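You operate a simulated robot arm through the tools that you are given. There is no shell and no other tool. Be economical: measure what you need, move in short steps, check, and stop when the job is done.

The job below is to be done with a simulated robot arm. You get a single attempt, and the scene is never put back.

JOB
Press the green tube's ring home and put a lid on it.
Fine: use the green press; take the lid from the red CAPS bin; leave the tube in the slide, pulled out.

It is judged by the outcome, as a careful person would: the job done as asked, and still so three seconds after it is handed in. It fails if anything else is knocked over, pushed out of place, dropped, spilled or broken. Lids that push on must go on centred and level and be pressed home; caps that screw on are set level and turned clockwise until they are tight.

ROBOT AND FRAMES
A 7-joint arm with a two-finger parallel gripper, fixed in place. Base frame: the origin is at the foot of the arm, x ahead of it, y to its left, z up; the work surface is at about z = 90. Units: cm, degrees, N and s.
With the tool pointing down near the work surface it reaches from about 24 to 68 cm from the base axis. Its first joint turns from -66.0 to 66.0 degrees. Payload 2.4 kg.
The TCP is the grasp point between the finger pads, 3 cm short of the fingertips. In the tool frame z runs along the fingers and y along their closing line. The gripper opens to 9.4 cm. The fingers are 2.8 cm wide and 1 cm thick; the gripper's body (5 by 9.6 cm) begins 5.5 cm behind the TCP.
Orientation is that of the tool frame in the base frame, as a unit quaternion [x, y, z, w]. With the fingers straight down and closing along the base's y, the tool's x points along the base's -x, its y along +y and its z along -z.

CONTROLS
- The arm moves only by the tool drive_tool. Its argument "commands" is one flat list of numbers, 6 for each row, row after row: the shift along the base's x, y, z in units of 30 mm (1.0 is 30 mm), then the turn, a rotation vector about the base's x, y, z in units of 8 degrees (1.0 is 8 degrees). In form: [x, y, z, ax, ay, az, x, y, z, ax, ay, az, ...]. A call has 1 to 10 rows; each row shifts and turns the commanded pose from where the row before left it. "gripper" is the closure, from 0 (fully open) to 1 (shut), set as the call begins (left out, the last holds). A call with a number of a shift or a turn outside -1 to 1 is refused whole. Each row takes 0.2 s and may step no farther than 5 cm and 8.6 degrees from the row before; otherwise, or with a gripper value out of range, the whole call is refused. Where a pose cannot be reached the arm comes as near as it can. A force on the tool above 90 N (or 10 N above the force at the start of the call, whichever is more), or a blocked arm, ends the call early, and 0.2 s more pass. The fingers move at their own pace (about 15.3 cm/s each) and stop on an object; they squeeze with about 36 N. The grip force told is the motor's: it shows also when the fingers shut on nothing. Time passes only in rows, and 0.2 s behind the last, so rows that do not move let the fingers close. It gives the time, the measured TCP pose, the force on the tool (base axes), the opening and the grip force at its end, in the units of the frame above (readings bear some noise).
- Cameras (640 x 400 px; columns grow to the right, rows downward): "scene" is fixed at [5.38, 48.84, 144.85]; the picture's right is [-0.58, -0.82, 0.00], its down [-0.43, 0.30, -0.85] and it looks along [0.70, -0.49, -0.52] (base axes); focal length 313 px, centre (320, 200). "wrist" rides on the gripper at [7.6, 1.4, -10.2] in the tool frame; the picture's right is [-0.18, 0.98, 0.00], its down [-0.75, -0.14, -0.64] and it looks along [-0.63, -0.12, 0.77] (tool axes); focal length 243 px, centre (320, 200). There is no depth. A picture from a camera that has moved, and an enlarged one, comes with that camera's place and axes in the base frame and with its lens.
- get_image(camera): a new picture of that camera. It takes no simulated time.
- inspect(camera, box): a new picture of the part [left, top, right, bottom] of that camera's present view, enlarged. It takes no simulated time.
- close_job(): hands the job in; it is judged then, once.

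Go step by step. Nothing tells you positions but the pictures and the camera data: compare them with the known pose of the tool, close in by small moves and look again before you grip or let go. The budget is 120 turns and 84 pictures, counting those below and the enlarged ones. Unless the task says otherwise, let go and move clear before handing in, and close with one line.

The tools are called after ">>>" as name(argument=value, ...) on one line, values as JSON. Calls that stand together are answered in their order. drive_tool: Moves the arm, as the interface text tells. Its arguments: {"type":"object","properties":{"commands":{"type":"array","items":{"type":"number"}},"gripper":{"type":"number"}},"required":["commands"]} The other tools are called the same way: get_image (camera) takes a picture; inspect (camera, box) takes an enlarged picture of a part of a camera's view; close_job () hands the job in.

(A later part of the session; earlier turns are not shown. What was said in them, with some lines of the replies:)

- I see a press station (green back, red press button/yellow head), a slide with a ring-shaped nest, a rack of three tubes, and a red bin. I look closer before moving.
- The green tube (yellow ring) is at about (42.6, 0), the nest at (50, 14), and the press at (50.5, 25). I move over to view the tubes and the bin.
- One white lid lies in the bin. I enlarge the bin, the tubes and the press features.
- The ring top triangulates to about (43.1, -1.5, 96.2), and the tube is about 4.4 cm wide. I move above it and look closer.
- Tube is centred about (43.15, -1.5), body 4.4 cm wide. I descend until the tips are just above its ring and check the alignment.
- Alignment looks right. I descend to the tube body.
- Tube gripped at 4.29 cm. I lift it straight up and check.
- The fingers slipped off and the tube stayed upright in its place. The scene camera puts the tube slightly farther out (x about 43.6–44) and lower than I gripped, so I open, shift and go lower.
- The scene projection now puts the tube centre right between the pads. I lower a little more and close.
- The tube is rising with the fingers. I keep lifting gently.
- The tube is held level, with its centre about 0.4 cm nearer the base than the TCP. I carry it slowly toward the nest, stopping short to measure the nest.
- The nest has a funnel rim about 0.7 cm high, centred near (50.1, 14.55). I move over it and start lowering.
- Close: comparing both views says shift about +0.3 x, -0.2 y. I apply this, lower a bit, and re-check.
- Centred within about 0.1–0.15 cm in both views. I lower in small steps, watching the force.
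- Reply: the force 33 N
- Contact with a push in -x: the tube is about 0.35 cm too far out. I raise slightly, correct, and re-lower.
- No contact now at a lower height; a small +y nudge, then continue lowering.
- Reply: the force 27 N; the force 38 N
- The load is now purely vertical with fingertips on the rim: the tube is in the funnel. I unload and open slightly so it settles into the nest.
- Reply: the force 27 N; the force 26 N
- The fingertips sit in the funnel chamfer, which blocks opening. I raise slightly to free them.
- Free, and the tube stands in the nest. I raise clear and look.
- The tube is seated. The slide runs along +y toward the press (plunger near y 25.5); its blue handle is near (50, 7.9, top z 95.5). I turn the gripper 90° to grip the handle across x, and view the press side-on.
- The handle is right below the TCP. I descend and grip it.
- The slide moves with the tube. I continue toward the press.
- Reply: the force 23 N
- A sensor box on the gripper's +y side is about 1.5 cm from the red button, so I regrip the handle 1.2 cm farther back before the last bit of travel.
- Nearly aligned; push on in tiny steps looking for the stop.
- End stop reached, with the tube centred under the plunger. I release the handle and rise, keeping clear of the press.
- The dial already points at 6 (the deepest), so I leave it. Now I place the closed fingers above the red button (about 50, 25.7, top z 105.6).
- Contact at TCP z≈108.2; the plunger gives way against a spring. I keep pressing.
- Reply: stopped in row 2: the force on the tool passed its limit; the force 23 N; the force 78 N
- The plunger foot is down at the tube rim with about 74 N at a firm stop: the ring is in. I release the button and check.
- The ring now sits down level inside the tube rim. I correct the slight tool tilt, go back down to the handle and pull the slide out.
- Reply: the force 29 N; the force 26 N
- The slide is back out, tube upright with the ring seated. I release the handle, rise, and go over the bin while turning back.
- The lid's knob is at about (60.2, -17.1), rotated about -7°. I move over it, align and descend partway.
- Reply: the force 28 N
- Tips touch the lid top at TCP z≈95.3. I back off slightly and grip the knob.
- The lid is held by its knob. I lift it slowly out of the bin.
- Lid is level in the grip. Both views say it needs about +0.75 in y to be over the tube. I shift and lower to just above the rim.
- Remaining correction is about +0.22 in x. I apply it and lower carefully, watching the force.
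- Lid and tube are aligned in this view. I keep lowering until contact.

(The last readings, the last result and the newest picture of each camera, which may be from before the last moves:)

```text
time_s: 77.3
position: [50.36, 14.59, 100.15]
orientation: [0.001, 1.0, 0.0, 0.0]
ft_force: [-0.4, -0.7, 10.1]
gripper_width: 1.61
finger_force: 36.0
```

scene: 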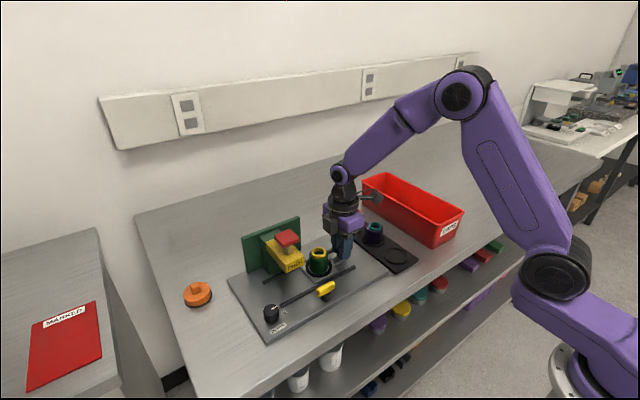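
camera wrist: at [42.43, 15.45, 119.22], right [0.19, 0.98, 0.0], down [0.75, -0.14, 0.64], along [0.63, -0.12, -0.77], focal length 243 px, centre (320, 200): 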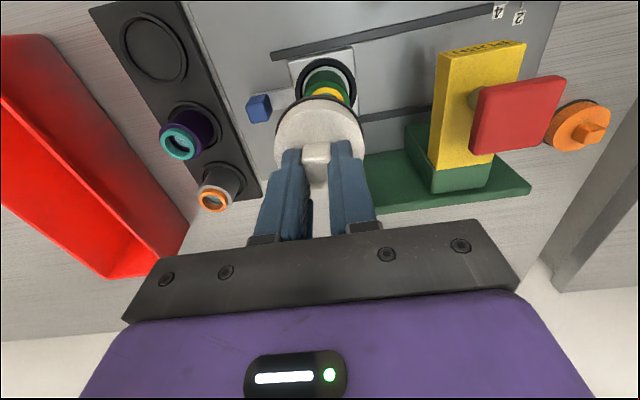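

First contact with a purely vertical force. I look before pressing.

>>> inspect(camera="scene", box=[314, 226, 362, 268])

>>> inspect(camera="wrist", box=[260, 60, 380, 180])

```text
9.52 times, centred on (338, 247) of scene
camera zoom: at [5.36, 48.83, 144.85], right [-0.58, -0.82, 0.0], down [-0.43, 0.3, -0.85], along [0.7, -0.49, -0.52], focal length 2977 px, centre (149, -248)
```

zoom: 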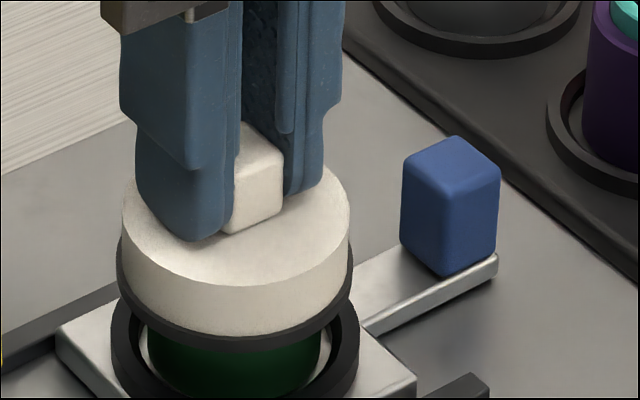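

```text
3.33 times, centred on (320, 120) of wrist
camera zoom: at [42.7, 16.08, 110.4], right [0.19, 0.98, 0.0], down [0.75, -0.14, 0.64], along [0.63, -0.12, -0.77], focal length 809 px, centre (320, 467)
```

zoom: 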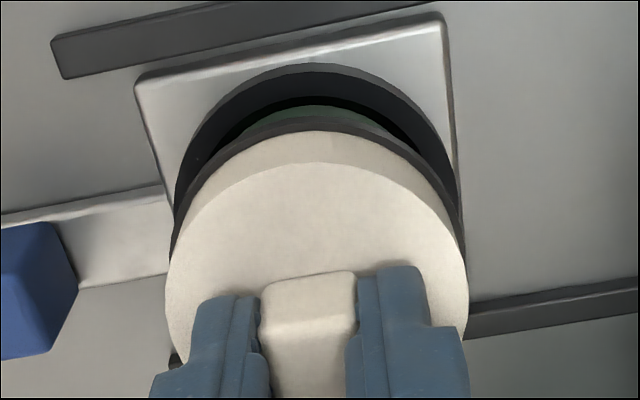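

Centred in both views. I press down in small steps.

>>> drive_tool(commands=[0, 0, -0.07, 0, 0, 0, 0, 0, 0, 0, 0, 0])

>>> drive_tool(commands=[0, 0, -0.07, 0, 0, 0, 0, 0, 0, 0, 0, 0])

>>> drive_tool(commands=[0, 0, -0.07, 0, 0, 0, 0, 0, 0, 0, 0, 0])

```text
time_s: 78.0
position: [50.36, 14.59, 100.01]
orientation: [0.002, 1.0, 0.0, 0.003]
ft_force: [-0.9, -0.7, 40.6]
gripper_width: 1.63
finger_force: 35.4
```

```text
time_s: 78.5
position: [50.29, 14.73, 99.99]
orientation: [0.002, 1.0, 0.002, 0.004]
ft_force: [-6.6, -2.2, 58.1]
gripper_width: 1.62
finger_force: 35.6
```

```text
time_s: 79.2
position: [50.44, 14.67, 100.06]
orientation: [0.001, 1.0, 0.002, 0.007]
ft_force: [-9.4, -0.4, 71.2]
gripper_width: 1.61
finger_force: 35.9
```

The lid bottoms out firmly at 71 N, its skirt about 1.7 cm below the tube's rim. I unload, release the knob and rise.

>>> drive_tool(commands=[0, 0, 0.21, 0, 0, 0, 0, 0, 0, 0, 0, 0])

>>> drive_tool(commands=[0, 0, 0, 0, 0, 0, 0, 0, 0, 0, 0, 0], gripper=0.62)

>>> drive_tool(commands=[0, 0, 0.3, 0, 0, 0, 0, 0, 0.6, 0, 0, 0, 0, 0, 0.7, 0, 0, 0])

>>> inspect(camera="scene", box=[306, 220, 370, 276])

```text
time_s: 79.8
position: [50.53, 14.64, 99.97]
orientation: [0.001, 1.0, 0.0, 0.001]
ft_force: [6.3, -1.2, 24.8]
gripper_width: 1.58
finger_force: 36.1
```

```text
time_s: 80.3
position: [50.28, 14.68, 99.95]
orientation: [0.002, 1.0, 0.0, 0.0]
ft_force: [1.2, 0.9, 27.0]
gripper_width: 2.82
finger_force: 0.1
```

```text
time_s: 81.2
position: [50.25, 14.71, 104.69]
orientation: [0.002, 1.0, -0.002, -0.003]
ft_force: [0.3, 0.3, 0.1]
gripper_width: 3.55
finger_force: 0.1
```

```text
7.14 times, centred on (338, 248) of scene
camera zoom: at [5.38, 48.84, 144.85], right [-0.58, -0.82, 0.0], down [-0.43, 0.3, -0.85], along [0.7, -0.49, -0.52], focal length 2233 px, centre (191, -143)
```

zoom: 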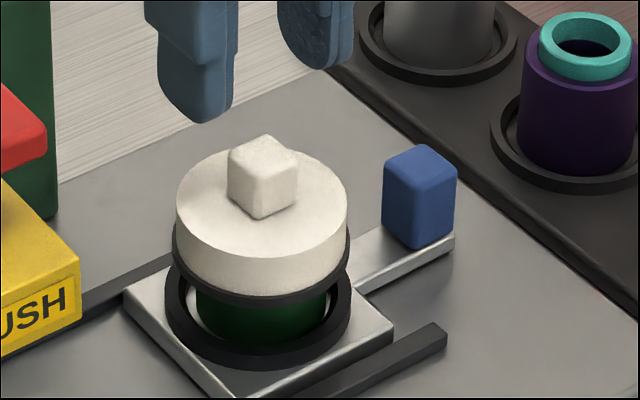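

The lid sits level and centred. For certainty I give one more firm push on the knob with closed fingers.

>>> drive_tool(commands=[-0.07, -0.02, 0, 0, 0, 0, 0, 0, 0, 0, 0, 0], gripper=1)

>>> drive_tool(commands=[0, 0, -0.4, 0, 0, 0, 0, 0, -0.4, 0, 0, 0, 0, 0, -0.2, 0, 0, 0, 0, 0, 0, 0, 0, 0])

>>> drive_tool(commands=[0, 0, -0.12, 0, 0, 0, 0, 0, 0, 0, 0, 0])

>>> drive_tool(commands=[0, 0, -0.12, 0, 0, 0, 0, 0, 0, 0, 0, 0])

```text
time_s: 81.8
position: [50.16, 14.51, 104.72]
orientation: [0.001, 1.0, 0.0, -0.001]
ft_force: [-0.2, -1.2, 1.2]
gripper_width: 0.02
finger_force: 33.0
```

```text
time_s: 82.8
position: [50.31, 14.63, 102.02]
orientation: [0.001, 1.0, 0.001, 0.002]
ft_force: [-4.0, -1.1, 32.0]
gripper_width: 0.01
finger_force: 33.1
```

```text
time_s: 83.3
position: [50.34, 14.64, 101.95]
orientation: [0.002, 1.0, 0.002, 0.005]
ft_force: [-10.1, -0.4, 64.6]
gripper_width: 0.0
finger_force: 32.9
```

```text
time_s: 83.8
position: [50.66, 14.64, 102.11]
orientation: [0.002, 1.0, 0.003, 0.008]
ft_force: [-3.1, -0.4, 21.5]
gripper_width: 0.0
finger_force: 33.3
stopped in row 2: the force on the tool passed its limit (the readings are from after the stop); the commanded pose is now the measured one
```

It holds firm past 90 N: home. I rise clear and check the whole scene.

>>> drive_tool(commands=[0, 0, 0.3, 0, 0, 0, 0, 0, 1, 0, 0, 0, 0, 0, 1, 0, 0, 0, 0, 0, 1, 0, 0, 0, 0, -0.5, 1, 0, 0, 0, -0.5, -1, 1, 0, 0, 0])

>>> inspect(camera="scene", box=[306, 220, 370, 276])

>>> get_image(camera="scene")

>>> get_image(camera="wrist")

```text
time_s: 85.2
position: [49.0, 10.19, 118.03]
orientation: [0.002, 1.0, 0.002, 0.007]
ft_force: [0.0, 0.1, 0.6]
gripper_width: 0.0
finger_force: 33.3
```

```text
7.14 times, centred on (338, 248) of scene
camera zoom: at [5.38, 48.84, 144.85], right [-0.58, -0.82, 0.0], down [-0.43, 0.3, -0.85], along [0.7, -0.49, -0.52], focal length 2233 px, centre (191, -143)
```

zoom: 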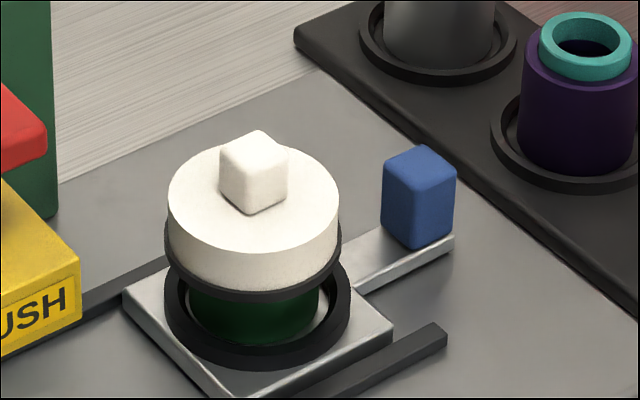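

```text
2 pictures are left
```

scene: 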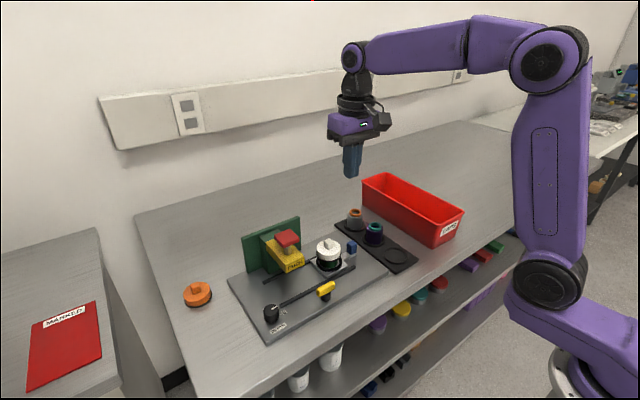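

```text
1 pictures are left
camera wrist: at [41.13, 11.62, 128.05], right [0.19, 0.98, 0.01], down [0.74, -0.15, 0.65], along [0.64, -0.12, -0.76], focal length 243 px, centre (320, 200)
```

wrist: 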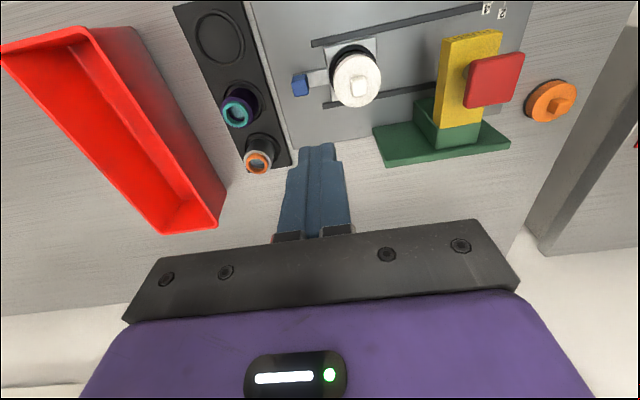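

The lid is level, centred and pressed home. The tube stands in the pulled-out slide, everything else is in place and the arm is clear, so I hand in.

>>> close_job()

```text
The job is handed in.
```

I pressed the green tube's ring home in the green press, pushed the lid from the red CAPS bin on level and centred, and left the tube in the pulled-out slide.
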